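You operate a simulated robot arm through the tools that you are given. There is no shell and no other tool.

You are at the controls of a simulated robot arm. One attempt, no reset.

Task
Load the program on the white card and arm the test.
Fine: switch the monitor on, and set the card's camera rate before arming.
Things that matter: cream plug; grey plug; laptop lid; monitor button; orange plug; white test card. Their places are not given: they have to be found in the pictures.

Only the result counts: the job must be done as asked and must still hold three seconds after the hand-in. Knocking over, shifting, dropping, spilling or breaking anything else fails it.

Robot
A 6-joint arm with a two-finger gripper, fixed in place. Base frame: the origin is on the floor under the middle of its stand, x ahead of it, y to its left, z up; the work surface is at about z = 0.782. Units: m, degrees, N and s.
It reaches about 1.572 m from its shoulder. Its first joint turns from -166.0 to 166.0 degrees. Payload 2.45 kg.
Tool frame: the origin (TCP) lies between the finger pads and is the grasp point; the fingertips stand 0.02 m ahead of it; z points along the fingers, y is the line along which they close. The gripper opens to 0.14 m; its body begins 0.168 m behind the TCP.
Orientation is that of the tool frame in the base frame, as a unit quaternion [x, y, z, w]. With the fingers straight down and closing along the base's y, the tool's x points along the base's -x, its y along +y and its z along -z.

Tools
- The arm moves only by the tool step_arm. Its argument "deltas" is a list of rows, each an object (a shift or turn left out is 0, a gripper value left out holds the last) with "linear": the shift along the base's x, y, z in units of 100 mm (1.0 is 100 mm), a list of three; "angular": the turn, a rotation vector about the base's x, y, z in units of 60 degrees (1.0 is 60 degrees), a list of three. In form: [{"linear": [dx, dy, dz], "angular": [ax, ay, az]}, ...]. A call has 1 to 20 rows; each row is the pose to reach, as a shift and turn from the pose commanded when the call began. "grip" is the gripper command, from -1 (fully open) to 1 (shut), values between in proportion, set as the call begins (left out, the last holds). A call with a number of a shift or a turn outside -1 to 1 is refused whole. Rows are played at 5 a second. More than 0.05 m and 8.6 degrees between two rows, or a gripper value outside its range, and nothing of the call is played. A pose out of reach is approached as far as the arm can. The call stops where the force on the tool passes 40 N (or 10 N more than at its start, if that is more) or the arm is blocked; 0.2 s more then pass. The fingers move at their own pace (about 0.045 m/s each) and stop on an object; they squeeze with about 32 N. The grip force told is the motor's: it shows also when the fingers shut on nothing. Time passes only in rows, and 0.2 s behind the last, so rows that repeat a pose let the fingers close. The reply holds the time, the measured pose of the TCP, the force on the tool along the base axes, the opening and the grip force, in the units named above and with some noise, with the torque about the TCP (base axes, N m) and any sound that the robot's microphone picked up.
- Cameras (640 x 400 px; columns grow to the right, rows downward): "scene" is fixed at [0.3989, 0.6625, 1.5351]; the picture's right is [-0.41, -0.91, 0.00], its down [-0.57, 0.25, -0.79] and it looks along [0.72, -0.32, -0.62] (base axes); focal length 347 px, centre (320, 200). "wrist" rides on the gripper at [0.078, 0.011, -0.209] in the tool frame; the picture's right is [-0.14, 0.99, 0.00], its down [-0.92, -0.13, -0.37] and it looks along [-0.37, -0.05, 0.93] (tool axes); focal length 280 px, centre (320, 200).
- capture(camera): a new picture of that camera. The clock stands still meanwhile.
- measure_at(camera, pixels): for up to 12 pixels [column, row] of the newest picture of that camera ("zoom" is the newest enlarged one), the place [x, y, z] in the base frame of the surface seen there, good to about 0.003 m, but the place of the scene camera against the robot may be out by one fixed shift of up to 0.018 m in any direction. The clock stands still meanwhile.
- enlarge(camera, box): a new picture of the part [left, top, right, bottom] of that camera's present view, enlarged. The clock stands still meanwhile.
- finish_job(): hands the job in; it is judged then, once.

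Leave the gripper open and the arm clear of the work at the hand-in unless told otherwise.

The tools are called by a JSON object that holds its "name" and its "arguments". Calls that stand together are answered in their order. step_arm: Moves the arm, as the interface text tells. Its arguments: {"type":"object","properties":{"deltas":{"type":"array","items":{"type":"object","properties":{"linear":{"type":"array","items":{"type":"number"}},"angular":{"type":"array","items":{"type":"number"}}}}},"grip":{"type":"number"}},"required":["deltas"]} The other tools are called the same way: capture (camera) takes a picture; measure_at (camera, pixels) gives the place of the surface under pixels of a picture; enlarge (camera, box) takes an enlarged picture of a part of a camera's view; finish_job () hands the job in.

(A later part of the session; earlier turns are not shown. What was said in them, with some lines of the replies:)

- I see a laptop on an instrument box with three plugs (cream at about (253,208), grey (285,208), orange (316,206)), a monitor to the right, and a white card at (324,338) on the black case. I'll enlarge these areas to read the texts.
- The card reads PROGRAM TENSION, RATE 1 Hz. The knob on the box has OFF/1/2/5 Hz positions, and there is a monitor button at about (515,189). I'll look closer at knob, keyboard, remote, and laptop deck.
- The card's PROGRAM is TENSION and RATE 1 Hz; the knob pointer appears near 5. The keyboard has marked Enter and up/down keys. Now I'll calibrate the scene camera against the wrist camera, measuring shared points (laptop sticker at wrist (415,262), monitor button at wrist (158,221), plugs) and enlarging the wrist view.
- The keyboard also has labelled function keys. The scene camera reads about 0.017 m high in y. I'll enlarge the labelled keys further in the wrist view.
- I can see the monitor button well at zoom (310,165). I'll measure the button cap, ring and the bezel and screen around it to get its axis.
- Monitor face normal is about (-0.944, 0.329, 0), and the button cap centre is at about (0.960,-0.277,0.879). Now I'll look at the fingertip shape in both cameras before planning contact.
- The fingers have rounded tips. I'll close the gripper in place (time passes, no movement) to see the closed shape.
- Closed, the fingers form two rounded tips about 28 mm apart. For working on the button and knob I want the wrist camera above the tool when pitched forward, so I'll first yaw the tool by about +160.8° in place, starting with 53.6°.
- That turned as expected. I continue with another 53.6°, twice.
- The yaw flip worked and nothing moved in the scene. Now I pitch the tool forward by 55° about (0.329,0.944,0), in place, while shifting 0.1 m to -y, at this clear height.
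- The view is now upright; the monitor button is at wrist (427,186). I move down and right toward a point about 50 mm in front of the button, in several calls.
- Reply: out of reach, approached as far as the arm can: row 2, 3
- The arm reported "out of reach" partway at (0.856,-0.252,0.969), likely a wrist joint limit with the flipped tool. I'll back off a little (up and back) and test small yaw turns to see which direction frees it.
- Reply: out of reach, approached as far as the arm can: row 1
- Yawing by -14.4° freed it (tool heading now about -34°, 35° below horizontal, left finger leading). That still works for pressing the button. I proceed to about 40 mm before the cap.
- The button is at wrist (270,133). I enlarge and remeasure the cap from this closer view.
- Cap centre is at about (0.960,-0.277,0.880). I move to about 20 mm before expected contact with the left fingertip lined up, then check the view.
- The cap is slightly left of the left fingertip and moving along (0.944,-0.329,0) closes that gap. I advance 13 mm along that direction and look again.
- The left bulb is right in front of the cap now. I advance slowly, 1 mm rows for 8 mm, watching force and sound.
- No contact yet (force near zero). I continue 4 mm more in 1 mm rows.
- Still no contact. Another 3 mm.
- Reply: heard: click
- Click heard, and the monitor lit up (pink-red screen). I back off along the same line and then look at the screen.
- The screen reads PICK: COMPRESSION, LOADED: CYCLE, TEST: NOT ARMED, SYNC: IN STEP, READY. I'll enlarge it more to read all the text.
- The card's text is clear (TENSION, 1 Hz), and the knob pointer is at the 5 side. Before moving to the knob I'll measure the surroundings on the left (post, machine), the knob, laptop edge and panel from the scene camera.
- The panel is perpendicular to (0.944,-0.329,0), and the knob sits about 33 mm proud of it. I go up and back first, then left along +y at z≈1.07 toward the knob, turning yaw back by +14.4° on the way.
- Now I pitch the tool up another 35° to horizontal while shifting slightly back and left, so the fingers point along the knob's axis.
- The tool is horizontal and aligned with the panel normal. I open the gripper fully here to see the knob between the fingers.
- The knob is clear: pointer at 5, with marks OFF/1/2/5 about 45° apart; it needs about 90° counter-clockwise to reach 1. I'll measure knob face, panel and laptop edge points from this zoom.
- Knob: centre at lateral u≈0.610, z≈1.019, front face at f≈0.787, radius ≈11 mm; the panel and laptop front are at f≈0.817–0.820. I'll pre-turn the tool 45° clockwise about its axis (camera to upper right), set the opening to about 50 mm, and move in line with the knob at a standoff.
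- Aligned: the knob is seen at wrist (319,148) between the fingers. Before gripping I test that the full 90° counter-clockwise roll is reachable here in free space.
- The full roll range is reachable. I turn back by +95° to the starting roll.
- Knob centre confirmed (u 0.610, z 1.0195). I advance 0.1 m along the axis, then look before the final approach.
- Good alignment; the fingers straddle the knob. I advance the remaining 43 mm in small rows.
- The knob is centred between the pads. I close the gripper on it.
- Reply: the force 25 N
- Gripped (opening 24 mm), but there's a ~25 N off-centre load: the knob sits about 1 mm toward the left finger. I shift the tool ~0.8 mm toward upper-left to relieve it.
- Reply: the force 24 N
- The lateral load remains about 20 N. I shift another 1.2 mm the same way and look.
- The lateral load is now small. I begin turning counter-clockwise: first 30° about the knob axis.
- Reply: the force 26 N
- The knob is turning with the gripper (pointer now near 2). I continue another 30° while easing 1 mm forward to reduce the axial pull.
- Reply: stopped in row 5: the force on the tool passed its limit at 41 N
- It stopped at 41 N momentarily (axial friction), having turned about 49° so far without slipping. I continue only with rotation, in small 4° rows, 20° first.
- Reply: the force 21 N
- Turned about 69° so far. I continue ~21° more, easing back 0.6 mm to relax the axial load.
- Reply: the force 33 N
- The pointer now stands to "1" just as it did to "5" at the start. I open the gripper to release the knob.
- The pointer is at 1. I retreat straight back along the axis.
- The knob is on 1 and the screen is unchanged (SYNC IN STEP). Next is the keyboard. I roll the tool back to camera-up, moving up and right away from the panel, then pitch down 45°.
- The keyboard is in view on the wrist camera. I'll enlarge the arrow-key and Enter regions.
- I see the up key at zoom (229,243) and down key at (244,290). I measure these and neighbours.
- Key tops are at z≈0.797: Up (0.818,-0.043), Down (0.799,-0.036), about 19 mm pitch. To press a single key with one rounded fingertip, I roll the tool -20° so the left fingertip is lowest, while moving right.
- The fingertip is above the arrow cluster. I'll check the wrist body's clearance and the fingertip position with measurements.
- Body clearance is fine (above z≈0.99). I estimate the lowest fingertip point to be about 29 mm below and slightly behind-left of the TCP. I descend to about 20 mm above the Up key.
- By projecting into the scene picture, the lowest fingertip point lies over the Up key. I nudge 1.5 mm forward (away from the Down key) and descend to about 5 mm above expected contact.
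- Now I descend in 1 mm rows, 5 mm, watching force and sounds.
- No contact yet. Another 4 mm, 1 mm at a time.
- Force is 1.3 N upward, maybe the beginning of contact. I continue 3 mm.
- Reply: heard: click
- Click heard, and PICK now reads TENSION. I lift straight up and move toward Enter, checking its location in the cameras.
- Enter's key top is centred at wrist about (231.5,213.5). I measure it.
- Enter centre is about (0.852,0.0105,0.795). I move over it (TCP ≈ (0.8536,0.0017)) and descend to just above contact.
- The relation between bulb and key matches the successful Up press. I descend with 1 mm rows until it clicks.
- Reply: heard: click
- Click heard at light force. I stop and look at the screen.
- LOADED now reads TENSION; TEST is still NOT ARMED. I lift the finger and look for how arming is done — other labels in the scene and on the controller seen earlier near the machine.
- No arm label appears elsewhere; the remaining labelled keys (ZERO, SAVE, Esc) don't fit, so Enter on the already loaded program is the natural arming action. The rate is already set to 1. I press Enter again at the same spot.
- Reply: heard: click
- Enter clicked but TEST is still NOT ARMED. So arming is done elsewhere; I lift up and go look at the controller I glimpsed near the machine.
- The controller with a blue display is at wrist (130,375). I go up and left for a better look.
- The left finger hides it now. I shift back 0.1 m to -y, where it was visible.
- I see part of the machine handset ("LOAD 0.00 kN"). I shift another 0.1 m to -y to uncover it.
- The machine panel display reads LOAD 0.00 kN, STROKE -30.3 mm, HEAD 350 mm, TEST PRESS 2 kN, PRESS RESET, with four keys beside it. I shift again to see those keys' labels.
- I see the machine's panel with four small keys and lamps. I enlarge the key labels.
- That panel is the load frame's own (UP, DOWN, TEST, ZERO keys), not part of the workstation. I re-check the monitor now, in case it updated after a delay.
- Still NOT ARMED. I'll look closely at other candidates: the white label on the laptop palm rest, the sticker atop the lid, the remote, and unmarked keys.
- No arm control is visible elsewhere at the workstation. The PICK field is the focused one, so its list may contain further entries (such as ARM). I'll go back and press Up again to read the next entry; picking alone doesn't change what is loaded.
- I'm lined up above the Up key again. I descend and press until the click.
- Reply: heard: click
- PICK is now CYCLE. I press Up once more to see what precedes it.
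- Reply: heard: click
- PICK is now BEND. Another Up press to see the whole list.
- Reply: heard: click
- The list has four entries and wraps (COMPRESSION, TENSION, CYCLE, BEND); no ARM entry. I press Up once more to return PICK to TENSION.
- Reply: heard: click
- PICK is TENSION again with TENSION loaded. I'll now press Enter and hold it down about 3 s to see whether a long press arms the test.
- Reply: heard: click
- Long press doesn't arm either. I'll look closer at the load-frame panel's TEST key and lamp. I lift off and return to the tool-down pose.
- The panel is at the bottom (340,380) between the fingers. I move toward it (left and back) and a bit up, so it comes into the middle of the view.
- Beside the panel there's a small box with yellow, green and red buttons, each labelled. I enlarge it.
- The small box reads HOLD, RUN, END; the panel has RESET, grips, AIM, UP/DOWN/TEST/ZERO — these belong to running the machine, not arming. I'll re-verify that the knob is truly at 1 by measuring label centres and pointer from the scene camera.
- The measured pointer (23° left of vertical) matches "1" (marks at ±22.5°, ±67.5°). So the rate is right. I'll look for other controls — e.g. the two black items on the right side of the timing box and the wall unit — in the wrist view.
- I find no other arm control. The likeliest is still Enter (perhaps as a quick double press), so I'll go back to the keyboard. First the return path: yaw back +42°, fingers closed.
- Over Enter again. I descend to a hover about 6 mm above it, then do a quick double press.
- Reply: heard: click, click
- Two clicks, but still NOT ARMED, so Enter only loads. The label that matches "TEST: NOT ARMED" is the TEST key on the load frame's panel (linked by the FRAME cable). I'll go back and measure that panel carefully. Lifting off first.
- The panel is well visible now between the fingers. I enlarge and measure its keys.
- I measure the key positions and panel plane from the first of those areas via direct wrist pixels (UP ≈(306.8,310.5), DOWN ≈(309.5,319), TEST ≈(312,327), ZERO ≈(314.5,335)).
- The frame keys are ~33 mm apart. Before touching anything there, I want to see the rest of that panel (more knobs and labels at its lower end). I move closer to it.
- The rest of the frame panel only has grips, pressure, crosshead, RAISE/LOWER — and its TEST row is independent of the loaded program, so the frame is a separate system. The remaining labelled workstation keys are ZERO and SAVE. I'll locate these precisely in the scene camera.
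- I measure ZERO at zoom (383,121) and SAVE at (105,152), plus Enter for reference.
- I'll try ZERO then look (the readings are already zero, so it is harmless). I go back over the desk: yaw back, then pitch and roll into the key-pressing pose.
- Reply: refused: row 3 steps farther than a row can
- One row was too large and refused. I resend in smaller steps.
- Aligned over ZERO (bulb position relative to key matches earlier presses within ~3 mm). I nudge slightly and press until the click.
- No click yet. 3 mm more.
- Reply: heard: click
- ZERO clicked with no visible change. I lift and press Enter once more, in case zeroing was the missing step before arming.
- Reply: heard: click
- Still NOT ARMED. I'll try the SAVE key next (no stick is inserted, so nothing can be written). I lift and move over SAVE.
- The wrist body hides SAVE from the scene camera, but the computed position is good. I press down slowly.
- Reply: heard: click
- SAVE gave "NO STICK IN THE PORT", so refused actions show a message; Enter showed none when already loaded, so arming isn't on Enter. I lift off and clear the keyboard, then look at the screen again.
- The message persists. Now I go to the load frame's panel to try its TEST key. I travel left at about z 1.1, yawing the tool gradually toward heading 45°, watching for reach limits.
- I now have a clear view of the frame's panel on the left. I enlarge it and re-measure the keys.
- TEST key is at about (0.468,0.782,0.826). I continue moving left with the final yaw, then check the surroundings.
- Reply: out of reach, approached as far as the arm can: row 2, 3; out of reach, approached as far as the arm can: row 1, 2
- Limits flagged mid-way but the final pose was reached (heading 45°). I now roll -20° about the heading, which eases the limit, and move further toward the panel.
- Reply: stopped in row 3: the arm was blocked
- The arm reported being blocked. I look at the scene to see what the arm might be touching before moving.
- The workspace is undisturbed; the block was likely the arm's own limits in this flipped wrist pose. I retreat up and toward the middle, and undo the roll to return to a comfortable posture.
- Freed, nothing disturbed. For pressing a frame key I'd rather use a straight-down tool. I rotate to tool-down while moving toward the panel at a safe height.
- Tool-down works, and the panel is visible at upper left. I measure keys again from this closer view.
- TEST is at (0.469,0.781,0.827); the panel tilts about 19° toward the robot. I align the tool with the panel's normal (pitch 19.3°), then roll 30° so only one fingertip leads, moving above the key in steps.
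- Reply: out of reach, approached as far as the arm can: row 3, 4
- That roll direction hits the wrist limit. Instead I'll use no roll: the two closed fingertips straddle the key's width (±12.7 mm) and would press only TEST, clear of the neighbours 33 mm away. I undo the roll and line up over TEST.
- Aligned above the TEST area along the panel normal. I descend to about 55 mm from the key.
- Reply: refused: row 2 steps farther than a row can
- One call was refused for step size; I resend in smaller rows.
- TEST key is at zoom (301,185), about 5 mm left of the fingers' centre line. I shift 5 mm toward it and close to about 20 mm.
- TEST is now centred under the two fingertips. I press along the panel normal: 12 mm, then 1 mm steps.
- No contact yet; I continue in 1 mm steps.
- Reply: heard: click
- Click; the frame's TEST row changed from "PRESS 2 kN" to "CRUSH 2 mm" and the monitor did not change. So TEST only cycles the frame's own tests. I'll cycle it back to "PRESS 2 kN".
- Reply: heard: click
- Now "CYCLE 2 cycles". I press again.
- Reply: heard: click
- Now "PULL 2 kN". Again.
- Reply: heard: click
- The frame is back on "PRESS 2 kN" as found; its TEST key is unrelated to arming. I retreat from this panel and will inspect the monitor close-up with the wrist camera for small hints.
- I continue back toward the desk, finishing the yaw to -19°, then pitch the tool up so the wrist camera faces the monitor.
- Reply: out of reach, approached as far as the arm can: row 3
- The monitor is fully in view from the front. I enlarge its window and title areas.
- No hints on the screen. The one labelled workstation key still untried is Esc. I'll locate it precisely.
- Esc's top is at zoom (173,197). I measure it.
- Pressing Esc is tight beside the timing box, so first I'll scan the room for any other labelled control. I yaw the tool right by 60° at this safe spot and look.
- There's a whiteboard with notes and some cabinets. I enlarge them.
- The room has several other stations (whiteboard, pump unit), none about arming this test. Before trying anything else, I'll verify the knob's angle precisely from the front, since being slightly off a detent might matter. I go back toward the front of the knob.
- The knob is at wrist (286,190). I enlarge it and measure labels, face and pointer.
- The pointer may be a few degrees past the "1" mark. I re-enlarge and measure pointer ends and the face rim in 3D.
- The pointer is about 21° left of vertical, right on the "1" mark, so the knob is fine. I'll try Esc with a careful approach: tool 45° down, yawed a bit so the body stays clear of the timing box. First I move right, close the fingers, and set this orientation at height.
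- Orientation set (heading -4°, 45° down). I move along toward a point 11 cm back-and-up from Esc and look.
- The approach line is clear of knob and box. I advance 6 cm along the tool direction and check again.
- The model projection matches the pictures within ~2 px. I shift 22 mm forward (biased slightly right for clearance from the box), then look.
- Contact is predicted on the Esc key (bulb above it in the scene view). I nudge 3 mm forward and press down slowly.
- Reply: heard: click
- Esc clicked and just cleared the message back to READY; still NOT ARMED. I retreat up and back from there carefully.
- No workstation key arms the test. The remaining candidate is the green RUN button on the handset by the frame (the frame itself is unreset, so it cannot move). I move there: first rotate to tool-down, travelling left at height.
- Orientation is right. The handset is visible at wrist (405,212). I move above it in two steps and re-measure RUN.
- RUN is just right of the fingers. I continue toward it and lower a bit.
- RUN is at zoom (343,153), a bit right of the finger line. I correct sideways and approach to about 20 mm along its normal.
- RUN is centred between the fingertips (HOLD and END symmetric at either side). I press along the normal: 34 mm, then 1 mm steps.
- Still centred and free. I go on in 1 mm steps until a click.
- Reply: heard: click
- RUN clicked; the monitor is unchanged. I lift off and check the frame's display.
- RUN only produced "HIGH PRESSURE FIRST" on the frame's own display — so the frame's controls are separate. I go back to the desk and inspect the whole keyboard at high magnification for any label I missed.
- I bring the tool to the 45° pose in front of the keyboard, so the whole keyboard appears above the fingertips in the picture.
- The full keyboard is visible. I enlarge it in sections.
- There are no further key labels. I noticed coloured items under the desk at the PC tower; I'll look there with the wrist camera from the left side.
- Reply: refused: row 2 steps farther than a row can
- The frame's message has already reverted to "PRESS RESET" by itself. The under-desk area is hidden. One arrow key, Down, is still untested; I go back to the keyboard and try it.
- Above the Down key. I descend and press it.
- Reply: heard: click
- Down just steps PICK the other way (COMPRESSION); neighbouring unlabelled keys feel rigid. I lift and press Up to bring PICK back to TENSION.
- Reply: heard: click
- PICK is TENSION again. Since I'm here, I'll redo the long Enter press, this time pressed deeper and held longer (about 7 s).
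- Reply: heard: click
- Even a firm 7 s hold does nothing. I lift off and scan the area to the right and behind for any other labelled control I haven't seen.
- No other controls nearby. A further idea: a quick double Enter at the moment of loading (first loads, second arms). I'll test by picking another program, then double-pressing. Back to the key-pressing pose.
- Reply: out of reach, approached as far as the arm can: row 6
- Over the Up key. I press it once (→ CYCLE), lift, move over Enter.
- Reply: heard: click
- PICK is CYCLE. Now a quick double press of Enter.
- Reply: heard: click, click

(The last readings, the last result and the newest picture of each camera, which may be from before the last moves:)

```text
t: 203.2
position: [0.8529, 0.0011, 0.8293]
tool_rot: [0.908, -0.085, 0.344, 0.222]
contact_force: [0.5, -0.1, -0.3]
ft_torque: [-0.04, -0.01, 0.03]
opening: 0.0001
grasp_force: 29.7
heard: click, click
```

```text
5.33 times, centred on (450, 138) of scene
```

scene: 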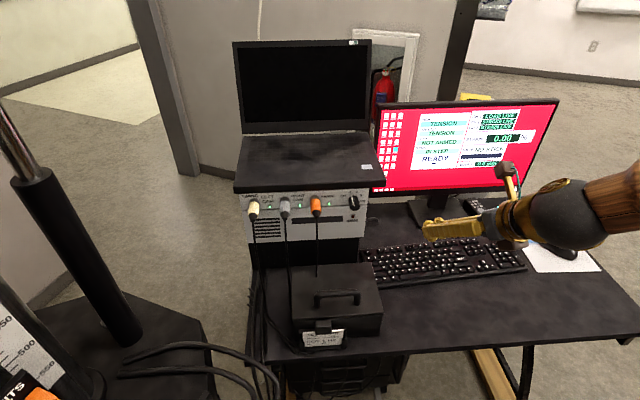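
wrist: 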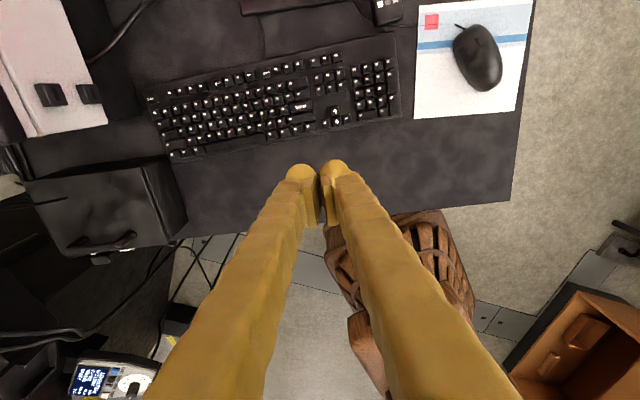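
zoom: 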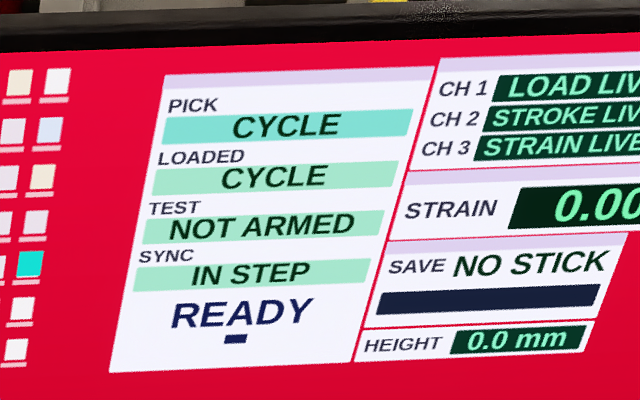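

CYCLE loaded but not armed, so no double-press logic. I'll restore TENSION: Down once, then Enter.

{"name": "step_arm", "arguments": {"deltas": [{"linear": [0, 0, 0.15]}, {"linear": [-0.28, -0.23, 0.15]}, {"linear": [-0.565, -0.455, 0.15]}, {"linear": [-0.565, -0.455, 0.03]}]}}

{"name": "step_arm", "arguments": {"deltas": [{"linear": [0, 0, -0.06]}, {"linear": [0, 0, -0.09]}, {"linear": [0, 0, -0.11]}, {"linear": [0, 0, -0.12]}, {"linear": [0, 0, -0.13]}]}}

{"name": "enlarge", "arguments": {"camera": "scene", "box": [400, 100, 500, 175]}}

```text
t: 204.2
position: [0.7983, -0.0421, 0.8337]
tool_rot: [0.908, -0.085, 0.344, 0.222]
contact_force: [0.3, -0.2, 0.6]
ft_torque: [0.01, -0.01, -0.01]
opening: 0.0
grasp_force: 29.0
```

```text
t: 205.4
position: [0.7983, -0.0418, 0.8199]
tool_rot: [0.909, -0.085, 0.344, 0.222]
contact_force: [-0.3, 1.2, 0.5]
ft_torque: [0.01, 0.0, -0.01]
opening: 0.0001
grasp_force: 29.5
heard: click
```

```text
5.33 times, centred on (450, 138) of scene
```

zoom: 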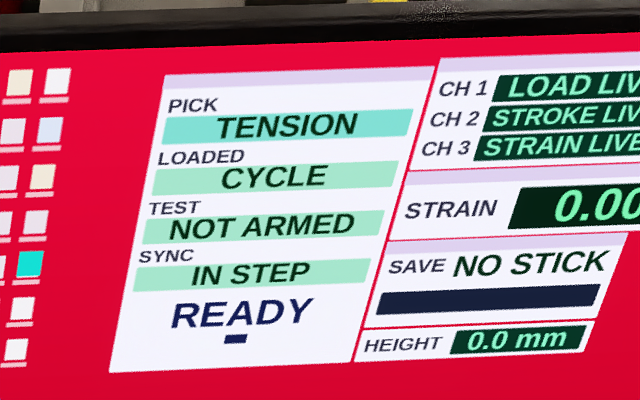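

PICK is TENSION. Now Enter to load it.

{"name": "step_arm", "arguments": {"deltas": [{"linear": [0, 0, 0.25]}, {"linear": [0.28, 0.23, 0.25]}, {"linear": [0.565, 0.455, 0.25]}, {"linear": [0.565, 0.455, 0.1]}]}}

{"name": "step_arm", "arguments": {"deltas": [{"linear": [0, 0, -0.06]}, {"linear": [0, 0, -0.08]}, {"linear": [0, 0, -0.1]}, {"linear": [0, 0, -0.11]}]}}

{"name": "enlarge", "arguments": {"camera": "scene", "box": [400, 100, 500, 175]}}

```text
t: 206.4
position: [0.8542, 0.0032, 0.8299]
tool_rot: [0.908, -0.086, 0.344, 0.223]
contact_force: [0.2, 0.1, 1.0]
ft_torque: [0.04, 0.03, 0.01]
opening: 0.0
grasp_force: 29.7
```

```text
t: 207.4
position: [0.8542, 0.0027, 0.8189]
tool_rot: [0.908, -0.086, 0.344, 0.222]
contact_force: [-0.3, 1.6, 3.8]
ft_torque: [0.03, 0.01, -0.02]
opening: 0.0
grasp_force: 29.4
heard: click
```

```text
5.33 times, centred on (450, 138) of scene
```

zoom: 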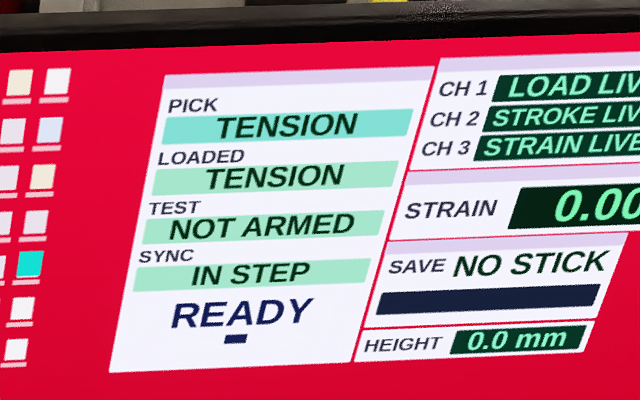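

TENSION is loaded again, still NOT ARMED. While I'm here I'll test the big unmarked space bar, which is harmless. I measure its place.

{"name": "step_arm", "arguments": {"deltas": [{"linear": [0, 0, 0.3]}, {"linear": [0, 0, 0.6]}]}}

{"name": "capture", "arguments": {"camera": "scene"}}

{"name": "enlarge", "arguments": {"camera": "scene", "box": [385, 245, 465, 295]}}

{"name": "measure_at", "arguments": {"camera": "scene", "pixels": [[415, 276], [425, 275], [430, 274], [405, 278], [461, 259]]}}

```text
t: 208.0
position: [0.8541, 0.0027, 0.8781]
tool_rot: [0.908, -0.085, 0.344, 0.222]
contact_force: [0.5, -0.2, -0.1]
ft_torque: [0.02, -0.02, -0.02]
opening: 0.0
grasp_force: 29.1
```

```text
taken
```

scene: 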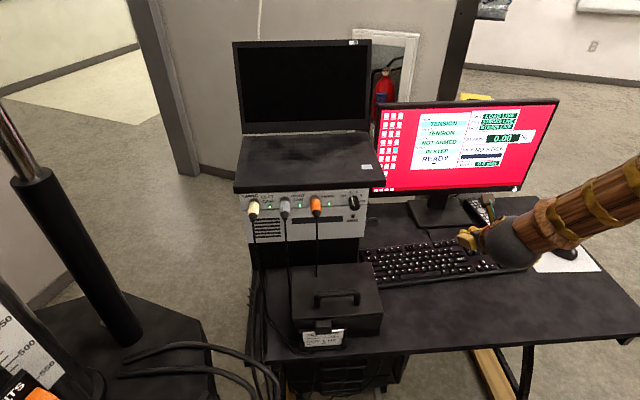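

```text
8.00 times, centred on (425, 270) of scene
```

zoom: 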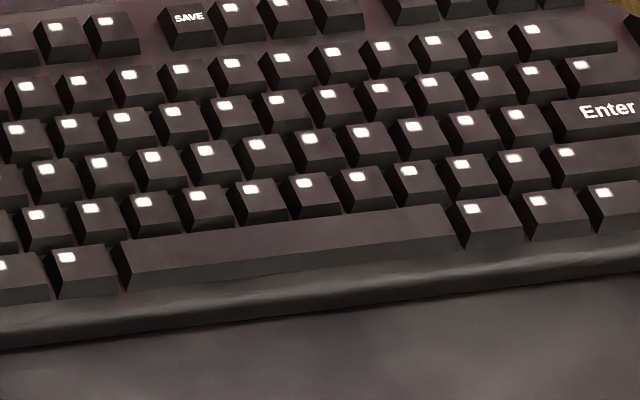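

```text
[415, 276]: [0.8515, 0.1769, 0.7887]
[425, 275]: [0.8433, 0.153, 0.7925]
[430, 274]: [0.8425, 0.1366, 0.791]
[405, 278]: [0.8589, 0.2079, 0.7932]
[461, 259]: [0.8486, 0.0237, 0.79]
```

Space bar target is about (0.8425,0.137) in scene coordinates. I move over it and press gently.

{"name": "step_arm", "arguments": {"deltas": [{"linear": [-0.02, 0.35, 0]}, {"linear": [-0.05, 0.7, 0]}, {"linear": [-0.08, 0.98, -0.1]}]}}

{"name": "step_arm", "arguments": {"deltas": [{"linear": [0, 0.15, -0.2]}, {"linear": [0, 0.15, -0.38]}, {"linear": [0, 0.15, -0.43]}, {"linear": [0, 0.15, -0.45]}, {"linear": [0, 0.15, -0.47]}, {"linear": [0, 0.15, -0.48]}, {"linear": [0, 0.15, -0.49]}]}}

{"name": "enlarge", "arguments": {"camera": "scene", "box": [370, 90, 560, 210]}}

```text
t: 208.8
position: [0.8466, 0.1005, 0.8689]
tool_rot: [0.908, -0.087, 0.344, 0.223]
contact_force: [-0.6, 1.0, 0.1]
ft_torque: [-0.02, 0.01, -0.04]
opening: 0.0
grasp_force: 29.7
```

```text
t: 210.4
position: [0.8471, 0.1163, 0.8211]
tool_rot: [0.909, -0.084, 0.344, 0.222]
contact_force: [1.0, 0.2, 0.6]
ft_torque: [0.0, -0.03, -0.02]
opening: 0.0
grasp_force: 29.7
heard: click
```

```text
3.33 times, centred on (465, 150) of scene
```

zoom: 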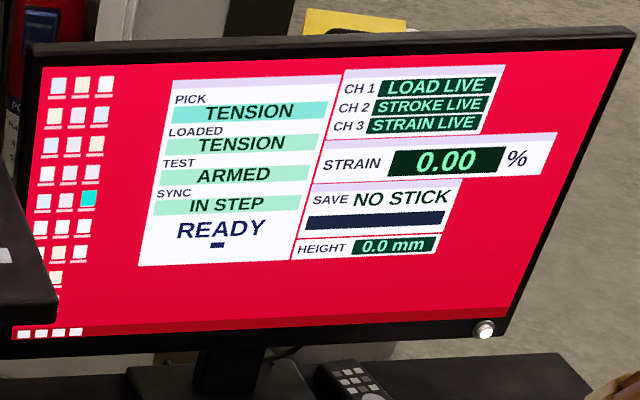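

The space bar did it: TEST now reads ARMED, with TENSION loaded. I lift straight up and check the screen again.

{"name": "step_arm", "arguments": {"deltas": [{"linear": [0, 0, 0.2]}, {"linear": [0, 0, 0.5]}, {"linear": [0, 0, 0.95]}]}}

{"name": "step_arm", "arguments": {"deltas": [{"linear": [-0.1, -0.1, 0.3], "angular": [0.1049, -0.0366, 0]}, {"linear": [-0.2, -0.2, 0.6], "angular": [0.2098, -0.0731, 0]}, {"linear": [-0.3, -0.3, 1.0], "angular": [0.3147, -0.1097, 0]}]}}

{"name": "step_arm", "arguments": {"deltas": [{"linear": [-0.1, 0, 0.3]}, {"linear": [-0.2, 0, 0.6]}, {"linear": [-0.3, 0, 0.9]}]}}

{"name": "capture", "arguments": {"camera": "scene"}}

{"name": "enlarge", "arguments": {"camera": "scene", "box": [370, 90, 560, 210]}}

{"name": "enlarge", "arguments": {"camera": "scene", "box": [230, 180, 380, 274]}}

```text
t: 211.2
position: [0.8447, 0.1155, 0.9139]
tool_rot: [0.908, -0.086, 0.344, 0.222]
contact_force: [-0.5, 0.5, 0.0]
ft_torque: [-0.04, -0.02, 0.02]
opening: 0.0002
grasp_force: 29.5
```

```text
t: 212.0
position: [0.8173, 0.0856, 1.0145]
tool_rot: [0.911, -0.153, 0.377, 0.064]
contact_force: [0.6, 0.6, 1.0]
ft_torque: [0.01, 0.01, -0.01]
opening: 0.0
grasp_force: 29.3
```

```text
t: 212.8
position: [0.7887, 0.0865, 1.1042]
tool_rot: [0.912, -0.152, 0.377, 0.064]
contact_force: [0.4, -0.4, -0.7]
ft_torque: [-0.02, 0.02, 0.01]
opening: 0.0001
grasp_force: 29.1
```

```text
taken
```

scene: 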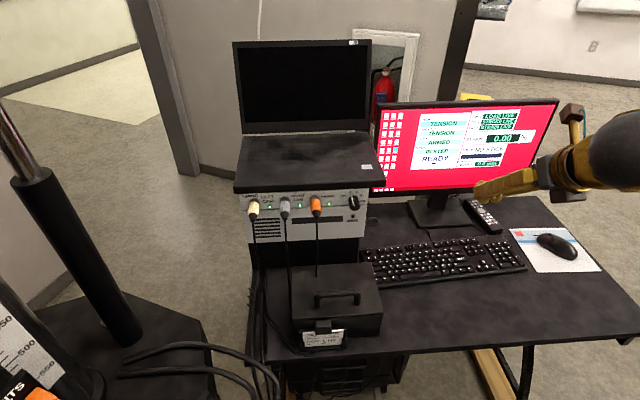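

```text
3.33 times, centred on (465, 150) of scene
```

zoom: 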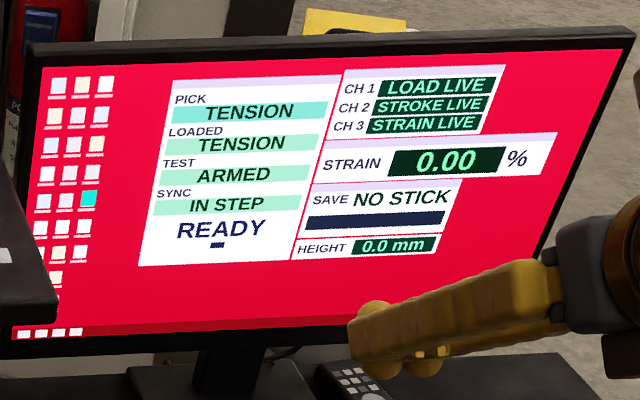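

```text
4.26 times, centred on (305, 227) of scene
```

zoom: 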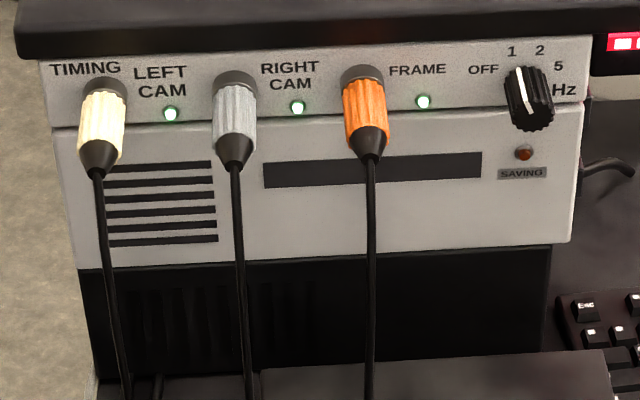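

ARMED holds; plugs seated, LEDs green, knob on 1, everything in place. I move the arm up and back, clear of the work, and open the gripper.

{"name": "step_arm", "arguments": {"deltas": [{"linear": [-0.2, 0, 0.3]}, {"linear": [-0.4, 0, 0.6]}, {"linear": [-0.6, 0, 0.9]}]}}

{"name": "step_arm", "arguments": {"deltas": [{"linear": [0, 0, 0]}, {"linear": [0, 0, 0]}, {"linear": [0, 0, 0]}, {"linear": [0, 0, 0]}, {"linear": [0, 0, 0]}, {"linear": [0, 0, 0]}, {"linear": [0, 0, 0]}, {"linear": [0, 0, 0]}, {"linear": [0, 0, 0]}, {"linear": [0, 0, 0]}], "grip": -1}}

{"name": "capture", "arguments": {"camera": "scene"}}

{"name": "enlarge", "arguments": {"camera": "scene", "box": [370, 90, 560, 210]}}

{"name": "capture", "arguments": {"camera": "wrist"}}

```text
t: 213.6
position: [0.7257, 0.0853, 1.1938]
tool_rot: [0.912, -0.154, 0.376, 0.065]
contact_force: [-0.2, -0.8, -0.2]
ft_torque: [-0.02, -0.07, 0.02]
opening: 0.0001
grasp_force: 28.9
```

```text
t: 215.8
position: [0.7267, 0.0855, 1.194]
tool_rot: [0.911, -0.154, 0.376, 0.065]
contact_force: [0.0, -0.4, -0.3]
ft_torque: [-0.01, 0.0, 0.0]
opening: 0.14
grasp_force: 0.1
```

```text
taken
```

scene: 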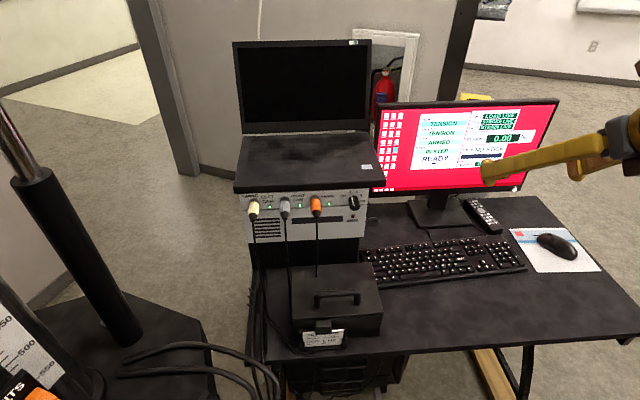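

```text
3.33 times, centred on (465, 150) of scene
```

zoom: 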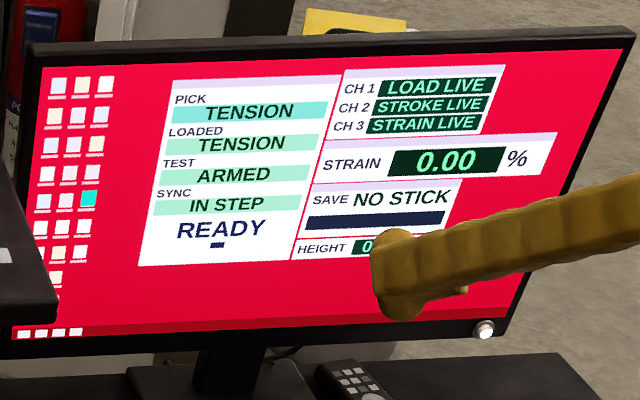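

```text
taken
```

wrist: 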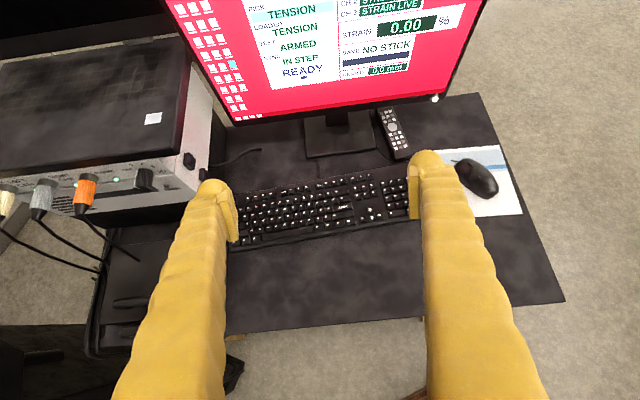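

The monitor is on and reads LOADED TENSION, TEST ARMED, SYNC IN STEP. The knob is on 1 Hz, the gripper is open, the arm is clear, and nothing has been moved. I hand the job in.

{"name": "finish_job", "arguments": {}}

```text
The job is handed in.
```

The job is handed in. At the last check before hand-in, the monitor read LOADED TENSION, TEST ARMED and SYNC IN STEP.

- **Monitor:** I switched it on with its front button.
- **Camera rate:** I turned the timing box knob from 5 to 1 Hz, as on the card, before arming. I measured the pointer and it sits on the 1 mark.
- **Program:** I picked TENSION with the arrow keys and loaded it with Enter.
- **Arming:** No key is marked for it. The unmarked space bar armed the test.

While looking for the arming control I pressed some other keys:

- **Keyboard:** Pressing ZERO changed nothing visible. SAVE was refused because no stick was in the port. Esc only cleared that message. I also loaded CYCLE once and then reloaded TENSION.
- **Load frame panel:** Its TEST key changed the selected test, so I stepped it back to PRESS 2 kN. The frame refused RUN with "HIGH PRESSURE FIRST", and its display later went back to PRESS RESET. The frame did not run.

The three plugs are seated with green lights. The laptop lid and the card look untouched in the final pictures. The gripper is open and the arm is clear of the desk.
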